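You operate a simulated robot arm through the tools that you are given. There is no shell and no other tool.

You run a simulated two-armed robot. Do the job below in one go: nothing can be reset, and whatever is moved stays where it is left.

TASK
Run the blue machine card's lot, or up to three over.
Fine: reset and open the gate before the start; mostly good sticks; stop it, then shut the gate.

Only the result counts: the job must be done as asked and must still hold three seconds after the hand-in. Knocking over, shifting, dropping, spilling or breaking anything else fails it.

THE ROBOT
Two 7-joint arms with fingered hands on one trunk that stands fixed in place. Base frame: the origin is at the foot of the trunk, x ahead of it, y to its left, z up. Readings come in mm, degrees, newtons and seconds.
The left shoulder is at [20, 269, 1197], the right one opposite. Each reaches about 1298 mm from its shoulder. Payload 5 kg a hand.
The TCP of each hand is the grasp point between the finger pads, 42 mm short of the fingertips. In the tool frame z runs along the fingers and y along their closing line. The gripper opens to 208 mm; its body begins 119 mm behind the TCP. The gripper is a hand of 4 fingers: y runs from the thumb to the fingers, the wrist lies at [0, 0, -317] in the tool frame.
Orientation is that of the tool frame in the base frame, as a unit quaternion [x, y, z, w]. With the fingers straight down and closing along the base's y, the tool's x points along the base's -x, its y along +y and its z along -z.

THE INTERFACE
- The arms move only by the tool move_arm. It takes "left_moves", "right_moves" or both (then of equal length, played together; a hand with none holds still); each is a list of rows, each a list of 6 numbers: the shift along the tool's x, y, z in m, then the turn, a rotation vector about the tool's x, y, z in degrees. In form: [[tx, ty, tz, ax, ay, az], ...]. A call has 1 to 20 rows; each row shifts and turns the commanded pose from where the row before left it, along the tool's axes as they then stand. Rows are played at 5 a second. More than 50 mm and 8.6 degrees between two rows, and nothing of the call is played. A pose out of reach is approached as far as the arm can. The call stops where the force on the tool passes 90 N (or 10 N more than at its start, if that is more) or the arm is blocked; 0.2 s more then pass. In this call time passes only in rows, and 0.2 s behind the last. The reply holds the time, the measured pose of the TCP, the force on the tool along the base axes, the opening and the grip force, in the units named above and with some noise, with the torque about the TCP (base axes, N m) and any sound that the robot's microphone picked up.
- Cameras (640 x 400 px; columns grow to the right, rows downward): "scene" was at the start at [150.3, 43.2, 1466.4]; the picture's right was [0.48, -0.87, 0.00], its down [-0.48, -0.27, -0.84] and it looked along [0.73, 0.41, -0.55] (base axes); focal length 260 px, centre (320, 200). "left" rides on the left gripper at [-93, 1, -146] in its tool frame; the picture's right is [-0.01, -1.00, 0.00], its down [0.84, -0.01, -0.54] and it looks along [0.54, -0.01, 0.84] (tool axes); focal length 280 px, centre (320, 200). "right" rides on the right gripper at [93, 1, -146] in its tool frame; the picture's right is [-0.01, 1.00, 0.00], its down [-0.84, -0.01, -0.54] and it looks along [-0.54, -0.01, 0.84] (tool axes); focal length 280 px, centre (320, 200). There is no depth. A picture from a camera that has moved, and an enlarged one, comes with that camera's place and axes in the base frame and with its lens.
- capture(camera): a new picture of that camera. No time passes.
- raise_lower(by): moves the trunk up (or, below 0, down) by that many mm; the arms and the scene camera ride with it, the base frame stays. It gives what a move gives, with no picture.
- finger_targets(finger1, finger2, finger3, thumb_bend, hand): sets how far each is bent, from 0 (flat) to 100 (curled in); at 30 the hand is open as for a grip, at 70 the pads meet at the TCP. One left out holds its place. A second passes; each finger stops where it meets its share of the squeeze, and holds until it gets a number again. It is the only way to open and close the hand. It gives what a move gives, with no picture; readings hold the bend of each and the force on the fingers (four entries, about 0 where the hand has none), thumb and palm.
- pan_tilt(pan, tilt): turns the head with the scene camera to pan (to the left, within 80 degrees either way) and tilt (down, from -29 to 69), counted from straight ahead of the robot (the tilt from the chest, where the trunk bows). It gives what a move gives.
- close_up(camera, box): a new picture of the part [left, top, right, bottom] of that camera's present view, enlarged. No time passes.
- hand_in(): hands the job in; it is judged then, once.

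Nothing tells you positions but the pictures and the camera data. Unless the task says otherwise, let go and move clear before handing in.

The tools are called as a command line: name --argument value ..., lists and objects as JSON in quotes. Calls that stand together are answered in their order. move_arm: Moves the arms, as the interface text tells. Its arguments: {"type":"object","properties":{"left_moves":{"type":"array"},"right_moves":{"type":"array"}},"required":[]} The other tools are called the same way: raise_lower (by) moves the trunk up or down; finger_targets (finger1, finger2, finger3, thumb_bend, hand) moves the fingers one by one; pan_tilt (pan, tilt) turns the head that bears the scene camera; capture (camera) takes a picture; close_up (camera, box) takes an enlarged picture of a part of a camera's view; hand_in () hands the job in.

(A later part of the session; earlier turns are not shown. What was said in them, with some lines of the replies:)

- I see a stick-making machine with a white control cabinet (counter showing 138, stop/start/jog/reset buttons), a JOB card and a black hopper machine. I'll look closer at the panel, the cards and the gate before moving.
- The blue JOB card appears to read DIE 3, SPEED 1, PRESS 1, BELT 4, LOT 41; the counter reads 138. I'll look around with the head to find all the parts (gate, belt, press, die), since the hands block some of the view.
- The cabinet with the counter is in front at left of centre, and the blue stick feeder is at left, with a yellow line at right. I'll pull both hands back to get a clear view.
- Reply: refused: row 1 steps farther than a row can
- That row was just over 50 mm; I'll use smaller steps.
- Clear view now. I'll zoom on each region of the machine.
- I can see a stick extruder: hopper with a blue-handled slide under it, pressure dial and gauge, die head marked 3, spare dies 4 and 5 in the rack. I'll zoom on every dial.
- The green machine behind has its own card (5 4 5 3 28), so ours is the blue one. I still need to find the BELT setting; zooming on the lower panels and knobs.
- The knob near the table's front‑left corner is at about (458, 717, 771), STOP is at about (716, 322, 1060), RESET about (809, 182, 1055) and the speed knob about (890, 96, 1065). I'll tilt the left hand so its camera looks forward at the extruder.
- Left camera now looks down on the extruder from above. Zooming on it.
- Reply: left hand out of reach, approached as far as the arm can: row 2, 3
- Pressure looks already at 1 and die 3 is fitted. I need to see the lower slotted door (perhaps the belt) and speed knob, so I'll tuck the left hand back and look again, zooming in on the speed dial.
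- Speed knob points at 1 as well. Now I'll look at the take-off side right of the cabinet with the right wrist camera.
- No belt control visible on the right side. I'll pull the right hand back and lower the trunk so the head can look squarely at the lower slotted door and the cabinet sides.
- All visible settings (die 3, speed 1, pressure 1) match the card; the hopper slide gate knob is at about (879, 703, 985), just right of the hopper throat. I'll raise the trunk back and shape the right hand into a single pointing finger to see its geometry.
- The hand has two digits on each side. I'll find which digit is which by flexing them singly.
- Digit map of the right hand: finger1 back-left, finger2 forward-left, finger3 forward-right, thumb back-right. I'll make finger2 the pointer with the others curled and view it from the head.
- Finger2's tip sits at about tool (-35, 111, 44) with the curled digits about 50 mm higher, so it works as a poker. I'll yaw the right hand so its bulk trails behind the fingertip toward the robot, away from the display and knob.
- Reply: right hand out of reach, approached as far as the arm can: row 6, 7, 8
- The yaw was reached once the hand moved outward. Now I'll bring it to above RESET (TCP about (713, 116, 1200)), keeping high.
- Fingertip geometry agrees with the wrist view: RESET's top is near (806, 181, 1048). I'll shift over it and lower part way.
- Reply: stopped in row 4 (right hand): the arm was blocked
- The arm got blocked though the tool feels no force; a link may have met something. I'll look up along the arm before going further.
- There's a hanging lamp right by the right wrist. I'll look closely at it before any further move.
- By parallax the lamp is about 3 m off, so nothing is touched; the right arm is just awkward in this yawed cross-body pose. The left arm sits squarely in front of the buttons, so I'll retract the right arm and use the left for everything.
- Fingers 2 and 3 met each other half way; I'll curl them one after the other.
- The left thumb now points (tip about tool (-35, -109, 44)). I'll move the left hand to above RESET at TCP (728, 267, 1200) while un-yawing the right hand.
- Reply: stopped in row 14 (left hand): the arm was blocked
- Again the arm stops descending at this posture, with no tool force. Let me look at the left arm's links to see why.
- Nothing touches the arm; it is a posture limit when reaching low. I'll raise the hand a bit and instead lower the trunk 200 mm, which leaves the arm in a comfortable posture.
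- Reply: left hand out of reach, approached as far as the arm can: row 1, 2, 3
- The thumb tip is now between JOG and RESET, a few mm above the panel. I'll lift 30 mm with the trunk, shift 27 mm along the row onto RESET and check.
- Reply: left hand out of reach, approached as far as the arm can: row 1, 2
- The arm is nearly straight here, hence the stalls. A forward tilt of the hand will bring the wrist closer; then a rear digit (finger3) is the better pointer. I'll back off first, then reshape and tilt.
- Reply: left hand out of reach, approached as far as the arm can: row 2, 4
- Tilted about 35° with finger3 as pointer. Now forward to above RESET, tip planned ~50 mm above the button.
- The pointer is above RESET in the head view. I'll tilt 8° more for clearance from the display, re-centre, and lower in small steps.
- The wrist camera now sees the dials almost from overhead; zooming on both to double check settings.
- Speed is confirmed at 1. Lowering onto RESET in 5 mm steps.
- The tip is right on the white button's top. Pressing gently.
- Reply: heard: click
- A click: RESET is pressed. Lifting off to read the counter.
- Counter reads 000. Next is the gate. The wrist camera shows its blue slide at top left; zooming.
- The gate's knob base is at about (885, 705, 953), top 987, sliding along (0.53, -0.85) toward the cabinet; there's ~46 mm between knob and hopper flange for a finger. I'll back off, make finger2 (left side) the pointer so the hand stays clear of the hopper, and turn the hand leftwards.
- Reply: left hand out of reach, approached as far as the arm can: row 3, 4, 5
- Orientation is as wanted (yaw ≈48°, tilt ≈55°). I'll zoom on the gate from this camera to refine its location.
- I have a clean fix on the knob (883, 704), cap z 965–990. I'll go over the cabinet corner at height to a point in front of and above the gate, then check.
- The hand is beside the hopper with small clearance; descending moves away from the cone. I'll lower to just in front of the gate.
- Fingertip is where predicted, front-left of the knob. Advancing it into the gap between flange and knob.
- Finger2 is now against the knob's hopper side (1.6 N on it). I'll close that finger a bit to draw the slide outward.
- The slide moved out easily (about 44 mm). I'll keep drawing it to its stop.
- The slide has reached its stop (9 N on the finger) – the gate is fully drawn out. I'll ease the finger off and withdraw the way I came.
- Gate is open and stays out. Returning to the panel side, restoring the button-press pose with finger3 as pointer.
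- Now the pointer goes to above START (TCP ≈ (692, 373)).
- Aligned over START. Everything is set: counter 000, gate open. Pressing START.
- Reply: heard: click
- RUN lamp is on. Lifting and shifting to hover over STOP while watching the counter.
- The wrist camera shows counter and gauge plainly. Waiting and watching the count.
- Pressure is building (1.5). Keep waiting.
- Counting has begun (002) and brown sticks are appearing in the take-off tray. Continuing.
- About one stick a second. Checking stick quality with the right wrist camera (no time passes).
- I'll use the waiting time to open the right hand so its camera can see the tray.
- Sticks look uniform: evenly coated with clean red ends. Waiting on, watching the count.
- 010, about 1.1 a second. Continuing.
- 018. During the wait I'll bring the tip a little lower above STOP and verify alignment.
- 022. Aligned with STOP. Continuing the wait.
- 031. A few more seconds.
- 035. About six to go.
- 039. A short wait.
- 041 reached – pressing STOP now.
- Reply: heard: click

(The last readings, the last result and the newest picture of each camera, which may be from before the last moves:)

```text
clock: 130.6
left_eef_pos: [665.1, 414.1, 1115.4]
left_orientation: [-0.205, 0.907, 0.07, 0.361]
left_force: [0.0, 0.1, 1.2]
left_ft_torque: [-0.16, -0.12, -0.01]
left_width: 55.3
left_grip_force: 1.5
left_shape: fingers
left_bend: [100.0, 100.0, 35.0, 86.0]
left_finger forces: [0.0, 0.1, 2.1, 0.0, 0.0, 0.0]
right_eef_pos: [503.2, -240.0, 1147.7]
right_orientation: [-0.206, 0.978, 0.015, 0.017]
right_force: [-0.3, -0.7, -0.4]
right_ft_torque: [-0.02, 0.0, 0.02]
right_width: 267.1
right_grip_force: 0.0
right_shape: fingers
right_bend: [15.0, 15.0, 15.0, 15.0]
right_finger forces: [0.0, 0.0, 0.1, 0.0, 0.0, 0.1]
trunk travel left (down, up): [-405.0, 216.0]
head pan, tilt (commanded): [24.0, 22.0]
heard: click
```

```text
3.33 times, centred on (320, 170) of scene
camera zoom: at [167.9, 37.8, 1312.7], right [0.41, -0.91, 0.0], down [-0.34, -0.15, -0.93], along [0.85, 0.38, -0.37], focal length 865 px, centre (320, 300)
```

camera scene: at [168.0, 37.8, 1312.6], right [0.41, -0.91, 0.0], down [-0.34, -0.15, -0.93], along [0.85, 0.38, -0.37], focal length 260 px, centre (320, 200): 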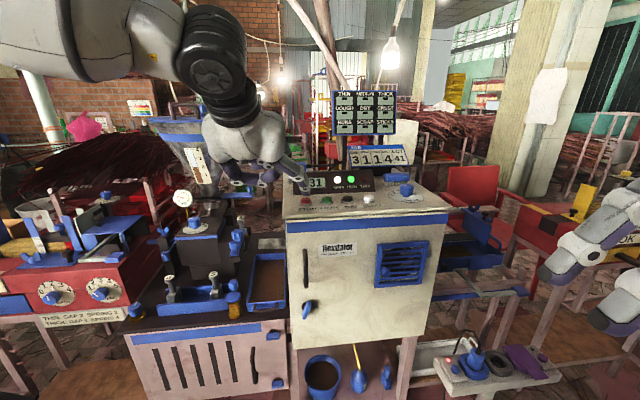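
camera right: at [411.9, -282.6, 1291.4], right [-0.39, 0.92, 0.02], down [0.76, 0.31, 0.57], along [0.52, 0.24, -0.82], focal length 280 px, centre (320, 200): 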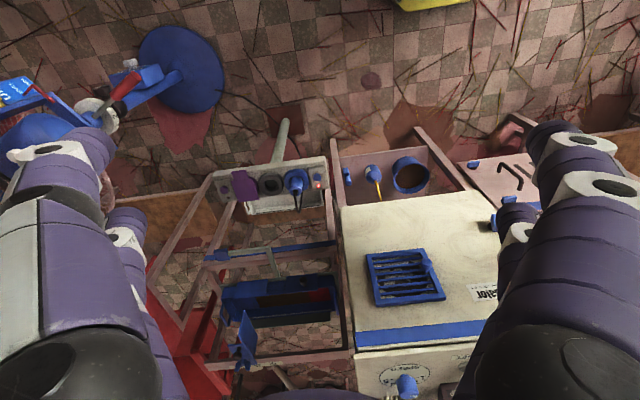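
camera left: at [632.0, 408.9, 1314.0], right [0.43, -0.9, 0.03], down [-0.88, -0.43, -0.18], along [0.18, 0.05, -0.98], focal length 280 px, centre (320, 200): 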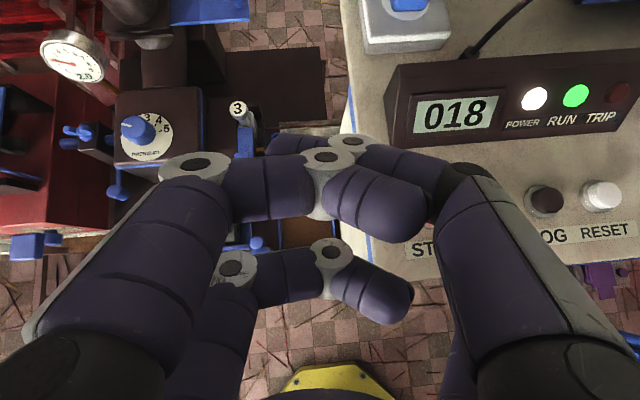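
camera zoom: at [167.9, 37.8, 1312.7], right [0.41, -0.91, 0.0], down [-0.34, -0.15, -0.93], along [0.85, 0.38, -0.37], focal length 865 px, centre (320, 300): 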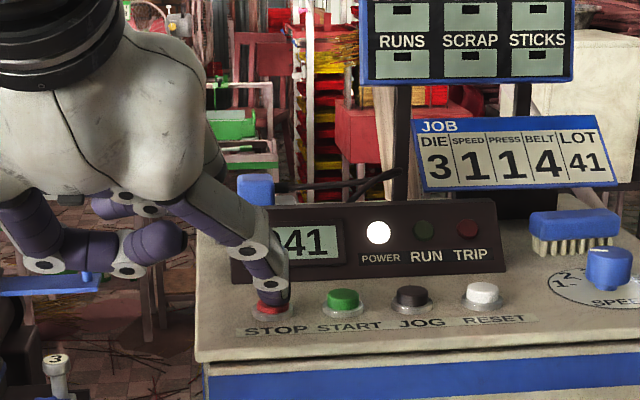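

Stopped at exactly 041, RUN lamp off. Now lifting away and preparing to shut the gate.

move_arm --left_moves '[[-0.0137, -0.0003, -0.0146, 0, 0, 0], [-0.0137, -0.0003, -0.0146, 0, 0, 0], [-0.0137, -0.0003, -0.0146, 0, 0, 0], [0.0035, -0.0197, -0.0344, 0, 0, 0], [0.0035, -0.0197, -0.0344, 0, 0, 0]]'

close_up --camera "scene" --box '[240, 110, 400, 230]'

finger_targets --hand "left" --finger2 36 --finger3 100

move_arm --left_moves '[[0, 0, 0, -5.47, -0.14, -5.83], [0, 0, 0, -5.47, -0.14, -5.83], [0, 0, 0, -5.47, -0.14, -5.83]]'

capture --camera "left"

```text
clock: 131.8
left_eef_pos: [632.9, 354.5, 1223.1]
left_orientation: [-0.205, 0.907, 0.071, 0.362]
left_force: [-0.3, 0.0, 0.6]
left_ft_torque: [0.06, -0.02, 0.03]
left_width: 55.1
left_grip_force: 0.2
left_shape: fingers
left_bend: [100.0, 100.0, 35.0, 86.0]
left_finger forces: [0.1, 0.0, 0.0, 0.0, 0.0, 0.0]
right_eef_pos: [502.1, -241.1, 1149.4]
right_orientation: [-0.206, 0.978, 0.014, 0.017]
right_force: [0.6, -0.6, 1.0]
right_ft_torque: [-0.01, -0.03, 0.01]
right_width: 267.0
right_grip_force: 0.0
right_shape: fingers
right_bend: [15.0, 15.0, 15.0, 15.0]
right_finger forces: [0.1, 0.0, 0.0, 0.0, 0.1, 0.0]
trunk travel left (down, up): [-405.0, 216.0]
head pan, tilt (commanded): [24.0, 22.0]
```

```text
3.33 times, centred on (320, 170) of scene
camera zoom: at [167.8, 37.7, 1312.7], right [0.41, -0.91, 0.0], down [-0.34, -0.15, -0.93], along [0.85, 0.38, -0.37], focal length 865 px, centre (320, 300)
```

zoom: 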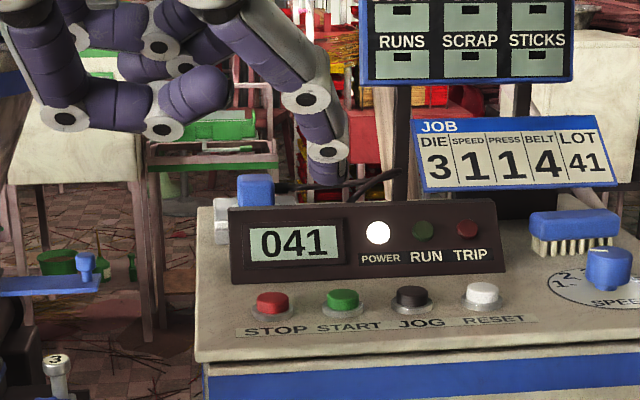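

```text
clock: 132.8
left_eef_pos: [632.8, 353.8, 1221.8]
left_orientation: [-0.205, 0.907, 0.071, 0.361]
left_force: [-0.7, 0.3, -0.8]
left_ft_torque: [0.0, -0.03, 0.01]
left_width: 55.1
left_grip_force: 0.1
left_shape: fingers
left_bend: [100.0, 36.0, 100.0, 86.0]
left_finger forces: [0.1, 0.0, 0.0, 0.1, 0.0, 0.0]
right_eef_pos: [503.4, -240.8, 1150.2]
right_orientation: [-0.206, 0.978, 0.015, 0.018]
right_force: [0.2, 1.3, -0.6]
right_ft_torque: [-0.03, 0.02, 0.0]
right_width: 266.9
right_grip_force: 0.0
right_shape: fingers
right_bend: [15.0, 15.0, 15.0, 15.0]
right_finger forces: [0.0, 0.0, 0.0, 0.0, 0.1, 0.0]
trunk travel left (down, up): [-405.0, 216.0]
head pan, tilt (commanded): [24.0, 22.0]
```

```text
clock: 133.6
left_eef_pos: [634.2, 356.3, 1219.6]
left_orientation: [-0.391, 0.844, 0.146, 0.337]
left_force: [0.8, 0.5, -0.3]
left_ft_torque: [-0.01, 0.0, 0.01]
left_width: 55.3
left_grip_force: 0.0
left_shape: fingers
left_bend: [100.0, 36.0, 100.0, 86.0]
left_finger forces: [0.1, 0.1, 0.0, 0.1, 0.0, 0.1]
right_eef_pos: [503.9, -241.2, 1147.6]
right_orientation: [-0.206, 0.978, 0.014, 0.016]
right_force: [1.1, -0.3, -1.9]
right_ft_torque: [-0.02, 0.16, 0.02]
right_width: 267.3
right_grip_force: 0.1
right_shape: fingers
right_bend: [15.0, 15.0, 15.0, 15.0]
right_finger forces: [0.0, 0.1, 0.0, 0.0, 0.0, 0.0]
trunk travel left (down, up): [-405.0, 216.0]
head pan, tilt (commanded): [24.0, 22.0]
```

```text
taken
camera left: at [610.3, 334.4, 1390.0], right [0.76, -0.64, 0.03], down [-0.63, -0.75, -0.18], along [0.14, 0.12, -0.98], focal length 280 px, centre (320, 200)
```

left: 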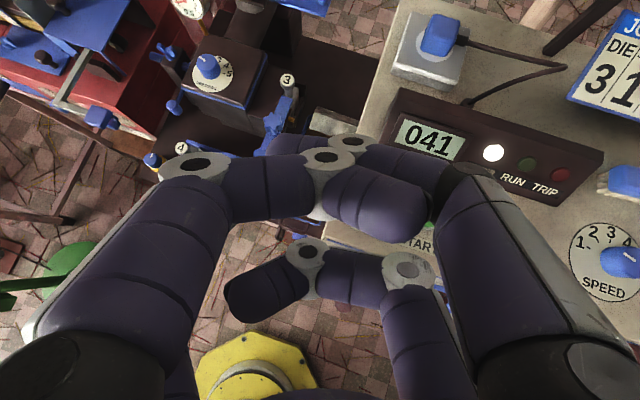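

Counter holds at 041. Tilting further to get a good camera view of the gate.

move_arm --left_moves '[[-0.02, 0, 0.02, 0, -6, 0], [-0.02, 0, 0.02, 0, -6, 0]]'

capture --camera "left"

close_up --camera "left" --box '[200, 0, 360, 100]'

pan_tilt --pan 48 --tilt 22

close_up --camera "scene" --box '[300, 130, 420, 220]'

```text
clock: 134.2
left_eef_pos: [671.2, 398.3, 1221.6]
left_orientation: [-0.372, 0.803, 0.185, 0.427]
left_force: [-0.2, 0.9, -0.9]
left_ft_torque: [0.0, 0.02, 0.0]
left_width: 55.6
left_grip_force: 0.0
left_shape: fingers
left_bend: [100.0, 36.0, 100.0, 86.0]
left_finger forces: [0.0, 0.1, 0.0, 0.0, 0.2, 0.0]
right_eef_pos: [502.5, -239.7, 1148.7]
right_orientation: [-0.206, 0.978, 0.014, 0.018]
right_force: [0.0, 0.4, 0.3]
right_ft_torque: [-0.05, 0.04, 0.01]
right_width: 266.9
right_grip_force: 0.1
right_shape: fingers
right_bend: [15.0, 15.0, 15.0, 15.0]
right_finger forces: [0.0, 0.0, 0.0, 0.0, 0.0, 0.0]
trunk travel left (down, up): [-405.0, 216.0]
head pan, tilt (commanded): [24.0, 22.0]
```

```text
taken
camera left: at [622.9, 351.1, 1382.2], right [0.76, -0.65, 0.03], down [-0.59, -0.71, -0.39], along [0.27, 0.27, -0.92], focal length 280 px, centre (320, 200)
```

left: 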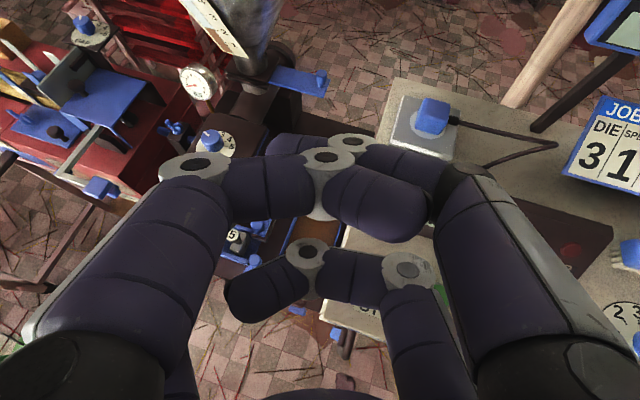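

```text
4.00 times, centred on (280, 50) of left
camera zoom: at [622.9, 351.1, 1382.2], right [0.76, -0.65, 0.03], down [-0.59, -0.71, -0.39], along [0.27, 0.27, -0.92], focal length 1122 px, centre (480, 800)
```

zoom: 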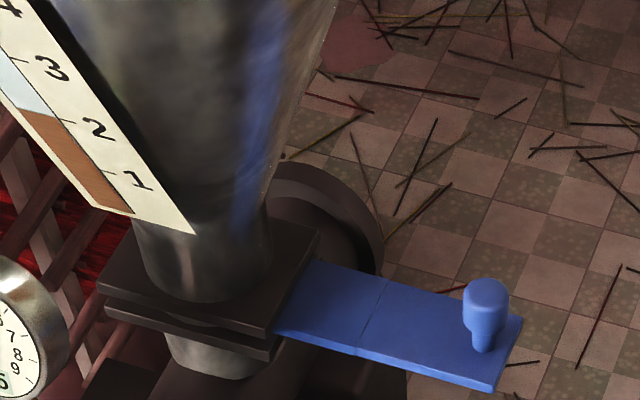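

```text
clock: 135.0
left_eef_pos: [671.2, 398.1, 1221.9]
left_orientation: [-0.372, 0.805, 0.185, 0.424]
left_force: [0.4, -0.3, 1.2]
left_ft_torque: [-0.03, 0.02, -0.02]
left_width: 55.3
left_grip_force: 0.1
left_shape: fingers
left_bend: [100.0, 36.0, 100.0, 86.0]
left_finger forces: [0.0, 0.0, 0.1, 0.0, 0.1, 0.0]
right_eef_pos: [503.1, -241.4, 1148.0]
right_orientation: [-0.206, 0.978, 0.014, 0.017]
right_force: [0.0, 0.6, 0.3]
right_ft_torque: [0.01, 0.0, -0.02]
right_width: 266.8
right_grip_force: 0.1
right_shape: fingers
right_bend: [15.0, 15.0, 15.0, 15.0]
right_finger forces: [0.1, 0.0, 0.0, 0.0, 0.0, 0.0]
trunk travel left (down, up): [-405.0, 216.0]
head pan, tilt (commanded): [48.0, 22.0]
```

```text
4.44 times, centred on (360, 175) of scene
camera zoom: at [145.4, 69.0, 1312.6], right [0.74, -0.67, 0.0], down [-0.25, -0.28, -0.93], along [0.62, 0.69, -0.37], focal length 1154 px, centre (142, 311)
```

zoom: 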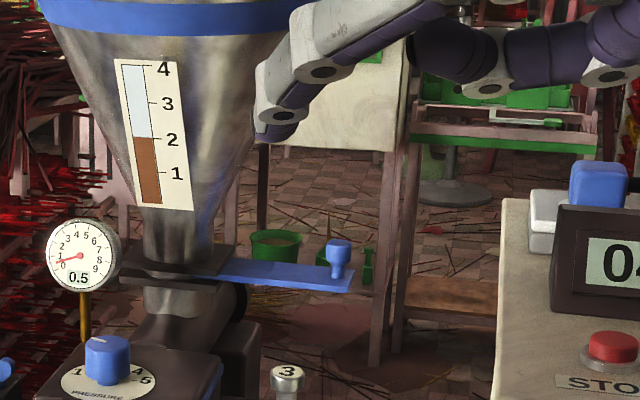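

Gate knob (open) is at about (908, 657). To push it back from its right side without fouling the cabinet, I'll tilt a bit more and roll the hand so its bulk sits above the finger.

move_arm --left_moves '[[-0.015, 0, 0.03, 0, -5, 0], [-0.015, 0, 0.03, 0, -5, 0], [0, 0, 0, 0, 0, -7.5], [0, 0, 0, 0, 0, -7.5], [0, 0, 0, 0, 0, -7.5], [0, 0, 0, 0, 0, -7.5], [0, 0, 0, 0, 0, -7.5], [0, 0, 0, 0, 0, -7.5]]'

capture --camera "left"

capture --camera "scene"

```text
clock: 136.8
left_eef_pos: [714.8, 448.5, 1215.8]
left_orientation: [0.621, -0.57, -0.011, -0.539]
left_force: [-0.2, -0.4, 0.8]
left_ft_torque: [0.0, -0.01, 0.03]
left_width: 55.4
left_grip_force: 0.1
left_shape: fingers
left_bend: [100.0, 36.0, 100.0, 86.0]
left_finger forces: [0.1, 0.0, 0.0, 0.0, 0.0, 0.0]
right_eef_pos: [503.2, -239.9, 1148.7]
right_orientation: [-0.205, 0.978, 0.014, 0.017]
right_force: [-0.4, -0.4, -0.5]
right_ft_torque: [0.0, -0.01, 0.04]
right_width: 267.0
right_grip_force: 0.1
right_shape: fingers
right_bend: [15.0, 15.0, 15.0, 15.0]
right_finger forces: [0.0, 0.0, 0.0, 0.0, 0.1, 0.1]
trunk travel left (down, up): [-405.0, 216.0]
head pan, tilt (commanded): [48.0, 22.0]
```

```text
taken
camera left: at [593.1, 414.3, 1334.0], right [0.71, -0.22, 0.67], down [-0.02, -0.96, -0.29], along [0.7, 0.2, -0.69], focal length 280 px, centre (320, 200)
```

left: 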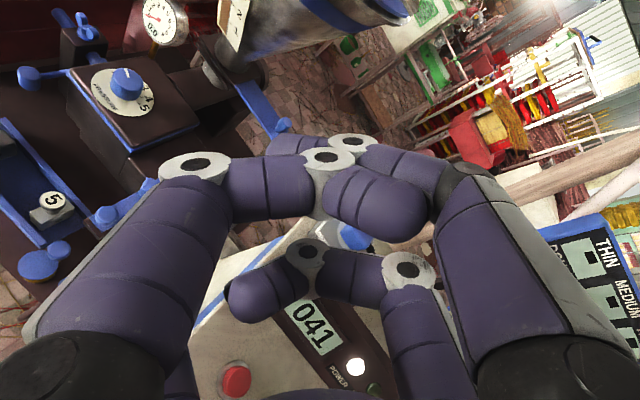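

```text
taken
camera scene: at [145.2, 69.0, 1312.6], right [0.74, -0.67, 0.0], down [-0.25, -0.28, -0.93], along [0.62, 0.69, -0.37], focal length 260 px, centre (320, 200)
```

scene: 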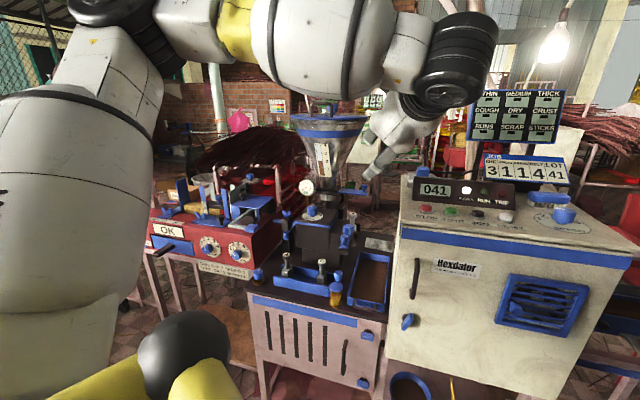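

Roll succeeded and the fingertip projects where expected. Moving to a point above and right of the knob.

move_arm --left_moves '[[0.00246, -0.01443, 0.0406, 0, 0, 0], [0.00246, -0.01443, 0.0406, 0, 0, 0], [0.00246, -0.01443, 0.0406, 0, 0, 0], [0.00246, -0.01443, 0.0406, 0, 0, 0], [0.00246, -0.01443, 0.0406, 0, 0, 0], [0.00246, -0.01443, 0.0406, 0, 0, 0], [0.00246, -0.01443, 0.0406, 0, 0, 0]]'

capture --camera "left"

capture --camera "scene"

close_up --camera "scene" --box '[300, 110, 460, 230]'

```text
clock: 138.4
left_eef_pos: [967.5, 610.0, 1149.1]
left_orientation: [0.62, -0.571, -0.01, -0.538]
left_force: [1.2, 0.7, -1.5]
left_ft_torque: [0.02, -0.04, 0.0]
left_width: 55.2
left_grip_force: 0.0
left_shape: fingers
left_bend: [100.0, 36.0, 100.0, 86.0]
left_finger forces: [0.0, 0.0, 0.0, 0.0, 0.1, 0.0]
right_eef_pos: [504.7, -239.5, 1149.1]
right_orientation: [-0.206, 0.978, 0.015, 0.016]
right_force: [1.4, 0.1, -1.4]
right_ft_torque: [-0.08, 0.1, 0.03]
right_width: 267.1
right_grip_force: 0.1
right_shape: fingers
right_bend: [15.0, 15.0, 15.0, 15.0]
right_finger forces: [0.0, 0.0, 0.0, 0.1, 0.1, 0.0]
trunk travel left (down, up): [-405.0, 216.0]
head pan, tilt (commanded): [48.0, 22.0]
```

```text
taken
camera left: at [845.6, 575.6, 1268.8], right [0.71, -0.22, 0.66], down [-0.02, -0.96, -0.3], along [0.7, 0.2, -0.69], focal length 280 px, centre (320, 200)
```

left: 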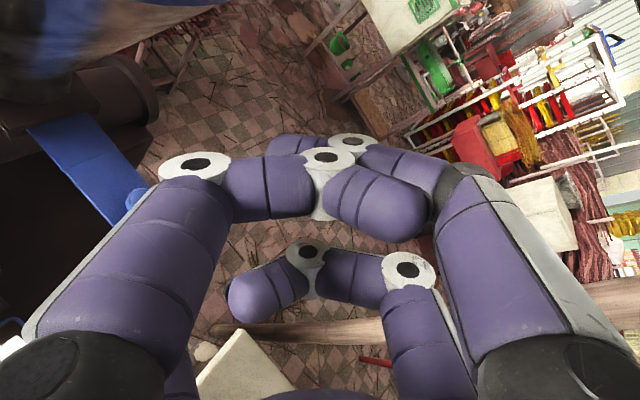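

```text
taken
camera scene: at [146.0, 69.5, 1312.2], right [0.74, -0.67, 0.0], down [-0.25, -0.28, -0.93], along [0.62, 0.69, -0.38], focal length 260 px, centre (320, 200)
```

scene: 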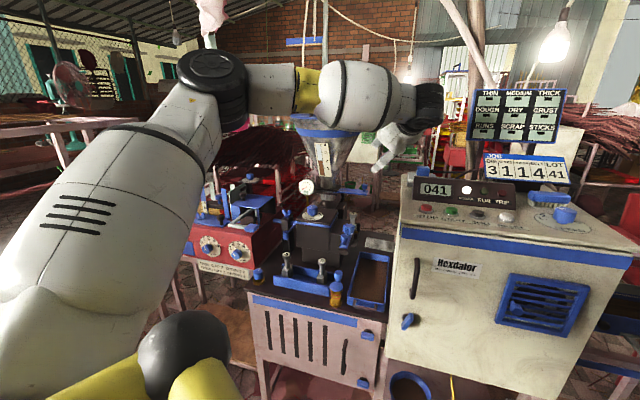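

```text
3.33 times, centred on (380, 170) of scene
camera zoom: at [146.0, 69.5, 1312.2], right [0.74, -0.67, 0.0], down [-0.25, -0.28, -0.93], along [0.62, 0.69, -0.38], focal length 865 px, centre (120, 300)
```

zoom: 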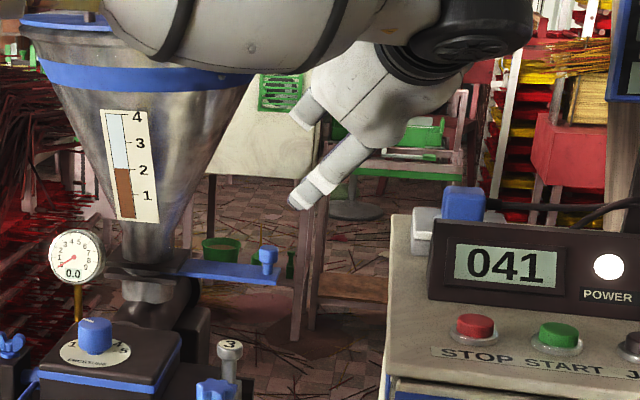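

Tip sits just right of and above the knob. Lowering it beside the knob.

move_arm --left_moves '[[0.0117, 0.0107, 0.0057, 0, 0, 0], [0.0117, 0.0107, 0.0057, 0, 0, 0], [0.0117, 0.0107, 0.0057, 0, 0, 0]]'

close_up --camera "scene" --box '[300, 140, 400, 210]'

capture --camera "left"

```text
clock: 139.2
left_eef_pos: [965.4, 601.8, 1100.7]
left_orientation: [0.62, -0.571, -0.011, -0.538]
left_force: [-0.5, 0.1, 0.7]
left_ft_torque: [0.01, 0.0, -0.01]
left_width: 55.3
left_grip_force: 0.0
left_shape: fingers
left_bend: [100.0, 36.0, 100.0, 86.0]
left_finger forces: [0.0, 0.1, 0.0, 0.0, 0.0, 0.0]
right_eef_pos: [503.8, -239.9, 1149.3]
right_orientation: [-0.205, 0.978, 0.014, 0.017]
right_force: [0.2, -0.2, -0.7]
right_ft_torque: [0.0, 0.03, -0.01]
right_width: 267.3
right_grip_force: 0.0
right_shape: fingers
right_bend: [15.0, 15.0, 15.0, 15.0]
right_finger forces: [0.0, 0.0, 0.0, 0.0, 0.0, 0.0]
trunk travel left (down, up): [-405.0, 216.0]
head pan, tilt (commanded): [48.0, 22.0]
```

```text
5.71 times, centred on (350, 175) of scene
camera zoom: at [145.6, 69.3, 1312.5], right [0.74, -0.67, 0.0], down [-0.25, -0.28, -0.93], along [0.62, 0.69, -0.38], focal length 1484 px, centre (149, 343)
```

zoom: 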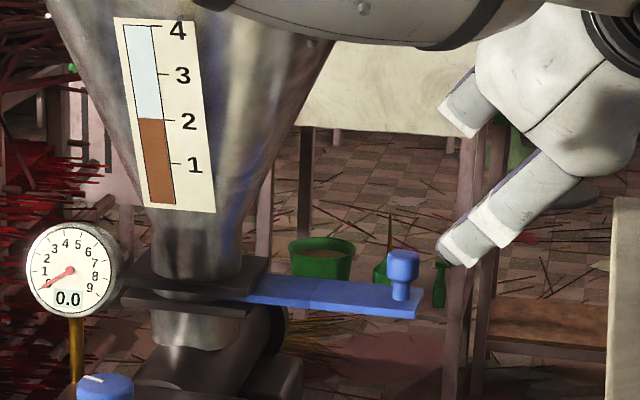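

```text
taken
camera left: at [842.3, 568.4, 1219.2], right [0.71, -0.22, 0.66], down [-0.02, -0.96, -0.29], along [0.7, 0.2, -0.69], focal length 280 px, centre (320, 200)
```

left: 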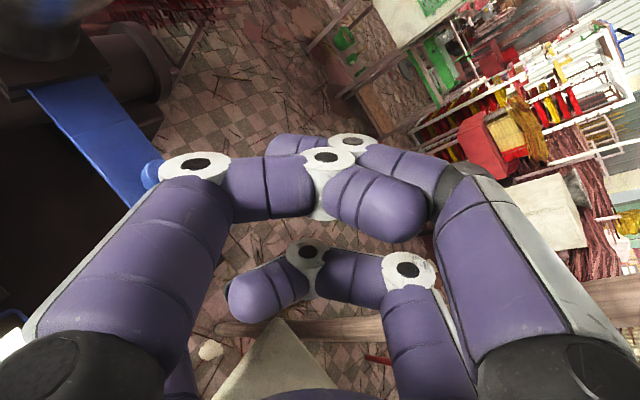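

move_arm --left_moves '[[0.005, 0.0053, 0.0034, 0, 0, 0], [0.005, 0.0052, 0.0033, 0, 0, 0]]'

close_up --camera "scene" --box '[300, 140, 400, 210]'

```text
clock: 139.8
left_eef_pos: [963.8, 601.5, 1085.9]
left_orientation: [0.621, -0.57, -0.011, -0.539]
left_force: [-0.3, -0.5, -0.6]
left_ft_torque: [-0.08, -0.04, 0.03]
left_width: 55.2
left_grip_force: 0.1
left_shape: fingers
left_bend: [100.0, 36.0, 100.0, 86.0]
left_finger forces: [0.1, 0.0, 0.0, 0.0, 0.1, 0.0]
right_eef_pos: [503.7, -240.0, 1148.9]
right_orientation: [-0.206, 0.978, 0.014, 0.018]
right_force: [-0.4, -0.3, 1.1]
right_ft_torque: [-0.04, 0.04, -0.01]
right_width: 266.7
right_grip_force: 0.2
right_shape: fingers
right_bend: [15.0, 15.0, 15.0, 15.0]
right_finger forces: [0.0, 0.1, 0.0, 0.0, 0.1, 0.1]
trunk travel left (down, up): [-405.0, 216.0]
head pan, tilt (commanded): [48.0, 22.0]
```

```text
5.71 times, centred on (350, 175) of scene
camera zoom: at [145.4, 69.1, 1312.6], right [0.74, -0.67, 0.0], down [-0.25, -0.28, -0.93], along [0.62, 0.69, -0.37], focal length 1484 px, centre (149, 343)
```

zoom: 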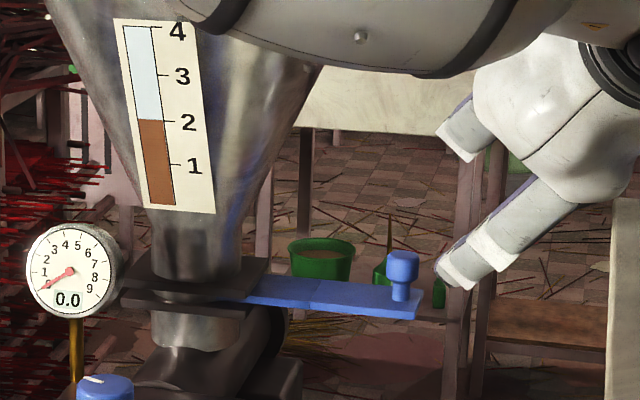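

Finger is level with the knob on its outer side. Nudging in slightly and pushing the slide toward the hopper.

move_arm --left_moves '[[0, 0, 0.008, 0, 0, 0], [-0.0078, 0.0055, 0.003, 0, 0, 0], [-0.0078, 0.0055, 0.003, 0, 0, 0]]'

close_up --camera "scene" --box '[300, 140, 400, 210]'

```text
clock: 140.6
left_eef_pos: [958.5, 625.0, 1081.5]
left_orientation: [0.62, -0.57, -0.011, -0.538]
left_force: [1.0, -1.1, 0.0]
left_ft_torque: [-0.08, -0.03, 0.0]
left_width: 55.7
left_grip_force: 0.4
left_shape: fingers
left_bend: [100.0, 36.0, 100.0, 86.0]
left_finger forces: [0.0, 0.6, 0.1, 0.0, 0.1, 0.0]
right_eef_pos: [502.7, -240.5, 1147.9]
right_orientation: [-0.206, 0.978, 0.014, 0.018]
right_force: [-0.1, 0.7, 0.0]
right_ft_torque: [-0.03, -0.03, 0.02]
right_width: 267.0
right_grip_force: 0.0
right_shape: fingers
right_bend: [15.0, 15.0, 15.0, 15.0]
right_finger forces: [0.0, 0.0, 0.1, 0.1, 0.0, 0.0]
trunk travel left (down, up): [-405.0, 216.0]
head pan, tilt (commanded): [48.0, 22.0]
```

```text
5.71 times, centred on (350, 175) of scene
camera zoom: at [145.2, 69.3, 1312.7], right [0.74, -0.67, 0.0], down [-0.25, -0.28, -0.93], along [0.62, 0.69, -0.37], focal length 1484 px, centre (149, 343)
```

zoom: 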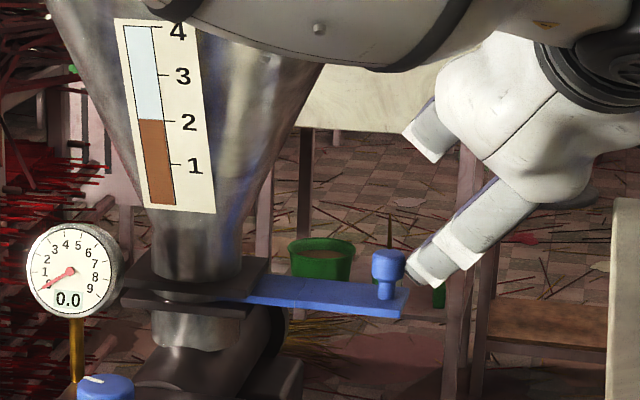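

It slides. Continuing.

move_arm --left_moves '[[-0.0078, 0.0055, 0.003, 0, 0, 0], [-0.0078, 0.0055, 0.003, 0, 0, 0]]'

close_up --camera "scene" --box '[300, 140, 400, 210]'

capture --camera "left"

```text
clock: 141.2
left_eef_pos: [948.1, 641.7, 1082.4]
left_orientation: [0.619, -0.571, -0.011, -0.539]
left_force: [0.0, -0.3, -1.4]
left_ft_torque: [-0.02, -0.02, -0.05]
left_width: 55.3
left_grip_force: 0.1
left_shape: fingers
left_bend: [100.0, 36.0, 100.0, 86.0]
left_finger forces: [0.0, 0.1, 0.0, 0.0, 0.1, 0.0]
right_eef_pos: [502.4, -239.7, 1147.9]
right_orientation: [-0.205, 0.978, 0.015, 0.017]
right_force: [0.1, 0.7, -0.8]
right_ft_torque: [0.01, -0.01, -0.02]
right_width: 266.9
right_grip_force: 0.1
right_shape: fingers
right_bend: [15.0, 15.0, 15.0, 15.0]
right_finger forces: [0.0, 0.0, 0.1, 0.1, 0.1, 0.0]
trunk travel left (down, up): [-405.0, 216.0]
head pan, tilt (commanded): [48.0, 22.0]
```

```text
5.71 times, centred on (350, 175) of scene
camera zoom: at [145.2, 69.0, 1312.7], right [0.74, -0.67, 0.0], down [-0.25, -0.28, -0.93], along [0.62, 0.69, -0.37], focal length 1484 px, centre (149, 343)
```

zoom: 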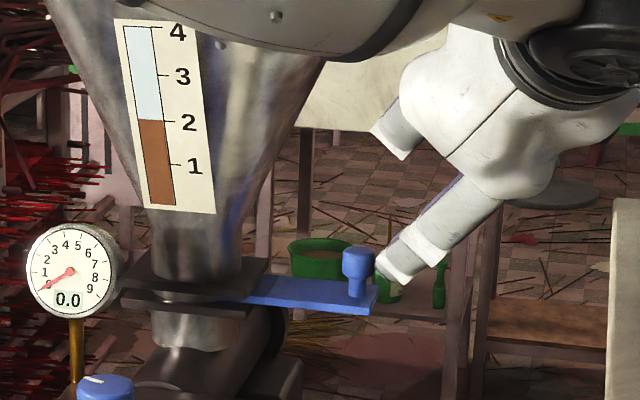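

```text
taken
camera left: at [826.5, 607.3, 1201.3], right [0.71, -0.22, 0.66], down [-0.02, -0.96, -0.3], along [0.7, 0.2, -0.69], focal length 280 px, centre (320, 200)
```

left: 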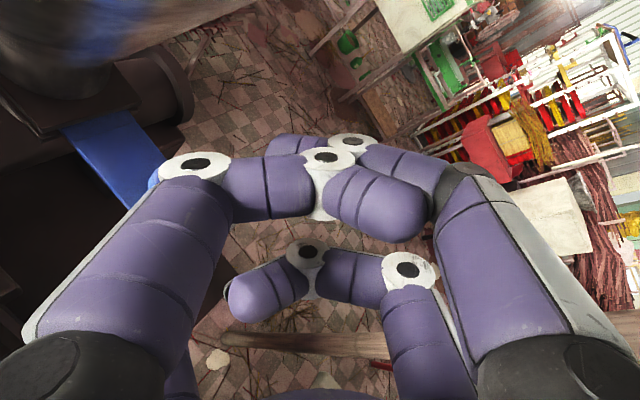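

move_arm --left_moves '[[-0.0047, 0.0033, 0.0018, 0, 0, 0], [-0.0047, 0.0033, 0.0018, 0, 0, 0], [-0.0039, 0.0028, 0.0015, 0, 0, 0]]'

close_up --camera "scene" --box '[300, 140, 400, 210]'

```text
clock: 142.0
left_eef_pos: [940.1, 656.9, 1082.2]
left_orientation: [0.62, -0.57, -0.011, -0.539]
left_force: [0.1, -0.2, -0.5]
left_ft_torque: [0.02, 0.01, 0.03]
left_width: 55.1
left_grip_force: 0.1
left_shape: fingers
left_bend: [100.0, 36.0, 100.0, 86.0]
left_finger forces: [0.0, 0.1, 0.0, 0.1, 0.1, 0.0]
right_eef_pos: [503.6, -240.6, 1148.3]
right_orientation: [-0.205, 0.978, 0.015, 0.017]
right_force: [-0.2, 0.4, -0.4]
right_ft_torque: [-0.04, 0.0, 0.04]
right_width: 266.7
right_grip_force: 0.0
right_shape: fingers
right_bend: [15.0, 15.0, 15.0, 15.0]
right_finger forces: [0.0, 0.1, 0.1, 0.0, 0.1, 0.1]
trunk travel left (down, up): [-405.0, 216.0]
head pan, tilt (commanded): [48.0, 22.0]
```

```text
5.71 times, centred on (350, 175) of scene
camera zoom: at [145.2, 69.2, 1312.7], right [0.74, -0.67, 0.0], down [-0.25, -0.28, -0.93], along [0.62, 0.69, -0.37], focal length 1484 px, centre (149, 343)
```

zoom: 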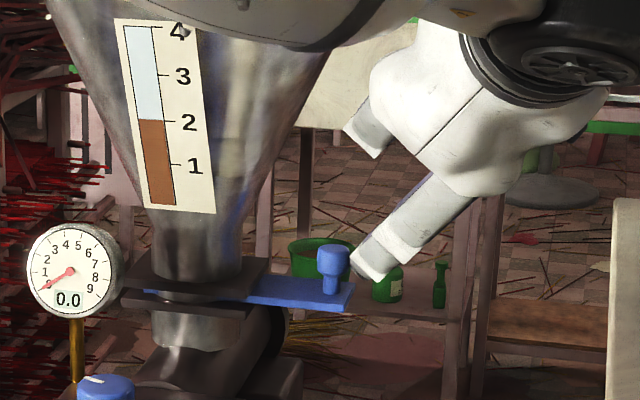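

Nearly at the original closed position. A few more millimetres until it seats.

move_arm --left_moves '[[-0.0031, 0.0022, 0.0012, 0, 0, 0], [-0.0023, 0.0017, 0.0009, 0, 0, 0]]'

close_up --camera "scene" --box '[300, 140, 400, 210]'

```text
clock: 142.6
left_eef_pos: [939.2, 660.9, 1080.7]
left_orientation: [0.619, -0.572, -0.01, -0.538]
left_force: [3.7, -9.6, -1.4]
left_ft_torque: [-1.07, -0.43, 0.38]
left_width: 55.3
left_grip_force: 4.1
left_shape: fingers
left_bend: [100.0, 37.0, 100.0, 86.0]
left_finger forces: [0.0, 9.4, 0.0, 0.1, 0.1, 0.0]
right_eef_pos: [503.1, -241.7, 1149.4]
right_orientation: [-0.205, 0.979, 0.014, 0.018]
right_force: [0.3, 0.3, -0.3]
right_ft_torque: [0.0, -0.04, -0.02]
right_width: 267.2
right_grip_force: 0.0
right_shape: fingers
right_bend: [15.0, 15.0, 15.0, 15.0]
right_finger forces: [0.0, 0.0, 0.1, 0.0, 0.0, 0.0]
trunk travel left (down, up): [-405.0, 216.0]
head pan, tilt (commanded): [48.0, 22.0]
```

```text
5.71 times, centred on (350, 175) of scene
camera zoom: at [145.6, 68.5, 1312.6], right [0.74, -0.67, 0.0], down [-0.25, -0.28, -0.93], along [0.62, 0.69, -0.37], focal length 1484 px, centre (149, 343)
```

zoom: 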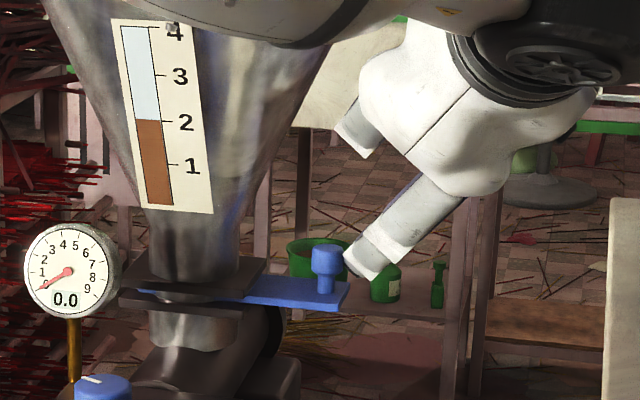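

Force of ~10 N shows the gate is fully shut at its stop. Backing the finger off to the right, then up and away.

move_arm --left_moves '[[0.0078, -0.0055, -0.003, 0, 0, 0], [0.0156, -0.011, -0.006, 0, 0, 0], [0.0156, -0.011, -0.006, 0, 0, 0], [0.0078, -0.0055, -0.003, 0, 0, 0], [-0.01256, -0.01314, -0.00842, 0, 0, 0], [-0.01256, -0.01314, -0.00842, 0, 0, 0], [-0.01256, -0.01314, -0.00842, 0, 0, 0], [-0.01256, -0.01314, -0.00842, 0, 0, 0]]'

close_up --camera "scene" --box '[300, 120, 420, 210]'

capture --camera "scene"

```text
clock: 144.4
left_eef_pos: [964.0, 610.6, 1162.0]
left_orientation: [0.62, -0.57, -0.011, -0.539]
left_force: [-0.9, -0.3, -0.4]
left_ft_torque: [0.01, 0.0, 0.02]
left_width: 55.4
left_grip_force: 0.0
left_shape: fingers
left_bend: [100.0, 36.0, 100.0, 86.0]
left_finger forces: [0.1, 0.1, 0.1, 0.0, 0.0, 0.1]
right_eef_pos: [502.1, -240.4, 1148.5]
right_orientation: [-0.205, 0.978, 0.014, 0.018]
right_force: [-0.6, -0.9, 0.7]
right_ft_torque: [0.05, -0.08, 0.0]
right_width: 267.0
right_grip_force: 0.1
right_shape: fingers
right_bend: [15.0, 15.0, 15.0, 15.0]
right_finger forces: [0.0, 0.0, 0.0, 0.0, 0.0, 0.0]
trunk travel left (down, up): [-405.0, 216.0]
head pan, tilt (commanded): [48.0, 22.0]
```

```text
4.44 times, centred on (360, 165) of scene
camera zoom: at [144.9, 68.9, 1312.8], right [0.74, -0.67, 0.0], down [-0.25, -0.28, -0.93], along [0.62, 0.69, -0.37], focal length 1154 px, centre (142, 356)
```

zoom: 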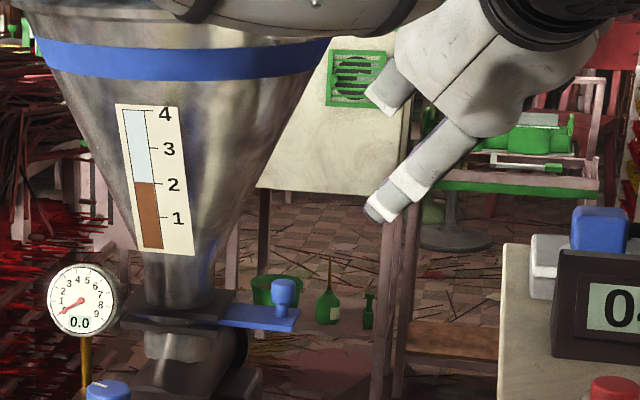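

```text
taken
camera scene: at [144.9, 68.9, 1312.8], right [0.74, -0.67, 0.0], down [-0.25, -0.28, -0.93], along [0.62, 0.69, -0.37], focal length 260 px, centre (320, 200)
```

scene: 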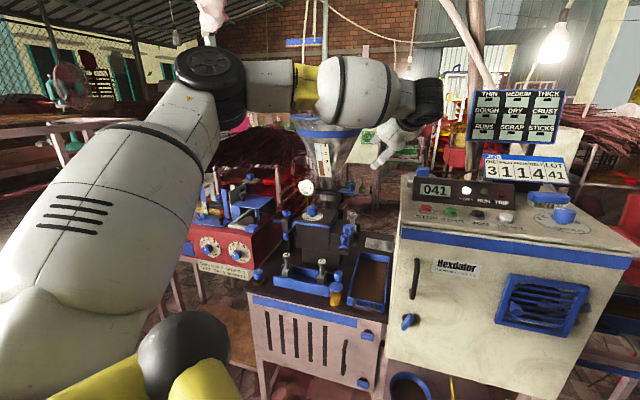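

Gate is shut, counter 041. Retreating the left hand clear of the machine.

move_arm --left_moves '[[-0.00246, 0.01443, -0.0406, 0, 0, 0], [-0.00246, 0.01443, -0.0406, 0, 0, 0], [-0.00246, 0.01443, -0.0406, 0, 0, 0], [-0.00246, 0.01443, -0.0406, 0, 0, 0], [-0.00246, 0.01443, -0.0406, 0, 0, 0], [-0.00246, 0.01443, -0.0406, 0, 0, 0], [-0.00246, 0.01443, -0.0406, 0, 0, 0], [0, 0, -0.04, 0, 0, 0], [0, 0, -0.04, 0, 0, 0]]'

capture --camera "scene"

close_up --camera "scene" --box '[280, 130, 420, 230]'

pan_tilt --pan 20 --tilt 25

capture --camera "scene"

close_up --camera "scene" --box '[270, 130, 430, 230]'

close_up --camera "right" --box '[180, 200, 360, 340]'

```text
clock: 146.4
left_eef_pos: [670.2, 396.2, 1260.7]
left_orientation: [0.62, -0.571, -0.011, -0.538]
left_force: [-0.4, -0.7, -0.2]
left_ft_torque: [0.0, 0.01, 0.05]
left_width: 55.3
left_grip_force: 0.0
left_shape: fingers
left_bend: [100.0, 36.0, 100.0, 87.0]
left_finger forces: [0.1, 0.0, 0.0, 0.1, 0.0, 0.0]
right_eef_pos: [504.0, -240.3, 1147.8]
right_orientation: [-0.205, 0.978, 0.015, 0.018]
right_force: [-0.1, -0.8, 0.3]
right_ft_torque: [0.02, 0.01, 0.0]
right_width: 266.9
right_grip_force: 0.0
right_shape: fingers
right_bend: [15.0, 15.0, 15.0, 15.0]
right_finger forces: [0.0, 0.0, 0.1, 0.0, 0.1, 0.1]
trunk travel left (down, up): [-405.0, 216.0]
head pan, tilt (commanded): [48.0, 22.0]
```

```text
taken
camera scene: at [145.3, 68.9, 1312.7], right [0.74, -0.67, 0.0], down [-0.25, -0.28, -0.93], along [0.62, 0.69, -0.37], focal length 260 px, centre (320, 200)
```

scene: 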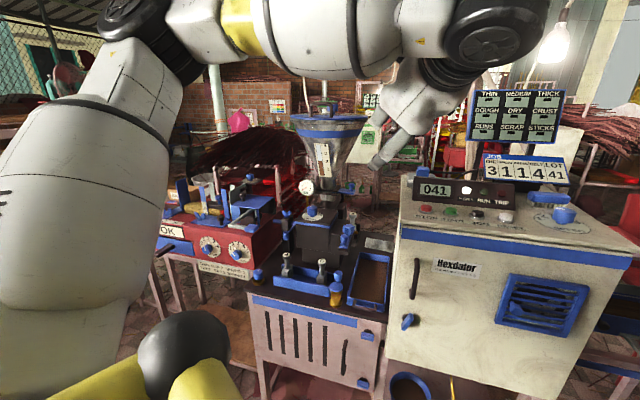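

```text
4.00 times, centred on (350, 180) of scene
camera zoom: at [145.3, 68.9, 1312.7], right [0.74, -0.67, 0.0], down [-0.25, -0.28, -0.93], along [0.62, 0.69, -0.37], focal length 1038 px, centre (200, 280)
```

zoom: 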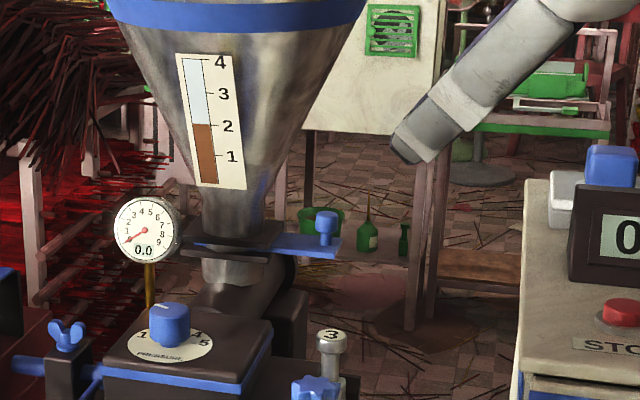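

```text
clock: 147.4
left_eef_pos: [671.0, 397.8, 1259.4]
left_orientation: [0.62, -0.571, -0.011, -0.539]
left_force: [0.9, 0.3, 0.5]
left_ft_torque: [0.02, 0.02, 0.0]
left_width: 55.5
left_grip_force: 0.1
left_shape: fingers
left_bend: [100.0, 36.0, 100.0, 87.0]
left_finger forces: [0.0, 0.0, 0.0, 0.0, 0.0, 0.1]
right_eef_pos: [503.4, -241.0, 1147.9]
right_orientation: [-0.205, 0.978, 0.015, 0.018]
right_force: [-0.5, -0.1, -0.2]
right_ft_torque: [-0.01, -0.05, -0.01]
right_width: 267.1
right_grip_force: 0.0
right_shape: fingers
right_bend: [15.0, 15.0, 15.0, 15.0]
right_finger forces: [0.0, 0.0, 0.0, 0.0, 0.1, 0.0]
trunk travel left (down, up): [-405.0, 216.0]
head pan, tilt (commanded): [20.0, 25.0]
```

```text
taken
camera scene: at [169.7, 31.8, 1307.8], right [0.34, -0.94, 0.0], down [-0.4, -0.14, -0.91], along [0.85, 0.31, -0.42], focal length 260 px, centre (320, 200)
```

scene: 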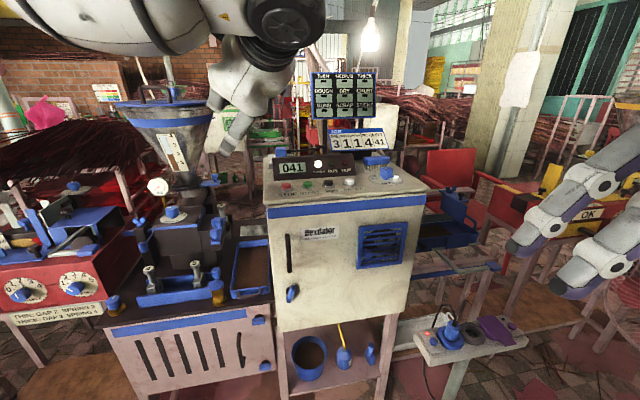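

```text
4.00 times, centred on (350, 180) of scene
camera zoom: at [169.7, 31.8, 1307.8], right [0.34, -0.94, 0.0], down [-0.4, -0.14, -0.91], along [0.85, 0.31, -0.42], focal length 1038 px, centre (200, 280)
```

zoom: 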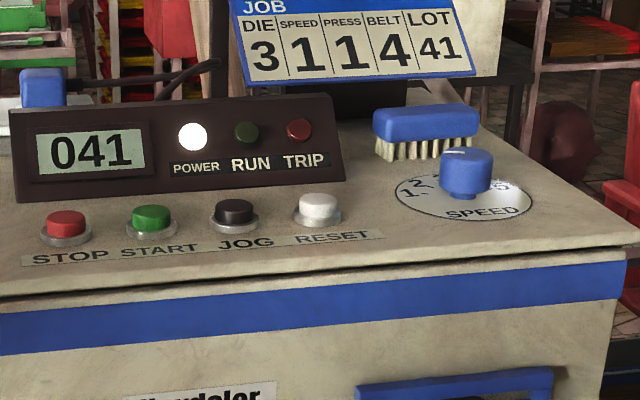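

```text
2.86 times, centred on (270, 270) of right
camera zoom: at [411.9, -282.6, 1291.5], right [-0.39, 0.92, 0.02], down [0.76, 0.31, 0.57], along [0.52, 0.24, -0.82], focal length 801 px, centre (463, 0)
```

zoom: 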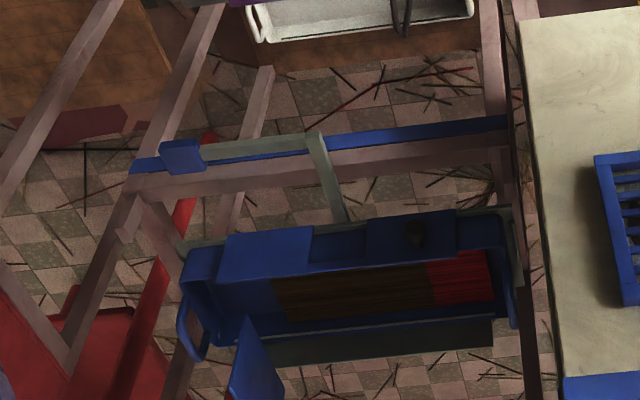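

The counter holds at 041 with RUN off. The gate knob is back at its original closed position, to within about 1 mm. A tray of even sticks lies in the take-off, nothing else was disturbed, and both hands are clear. Handing in.

hand_in

```text
The job is handed in.
```

I ran the blue machine's lot: the counter stopped at 041 for a card lot of 41, and the job is handed in.

- **Before the start:** I reset the counter from 138 to 000 and drew the hopper gate out to its stop.
- **Settings:** Die 3, speed 1 and pressure 1 already matched the card. I found no visible indicator for the belt setting (card says 4), so I did not check or change it.
- **Sticks:** Those in the take-off tray looked uniform, evenly coated with clean red ends. I judged this by camera and did not inspect them one by one.
- **Finish:** I pressed STOP and the RUN lamp went off. I then pushed the gate back to its closed stop, about 1 mm from where it started by camera.

I saw nothing knocked or shifted, and both hands were clear of the machine at hand-in.
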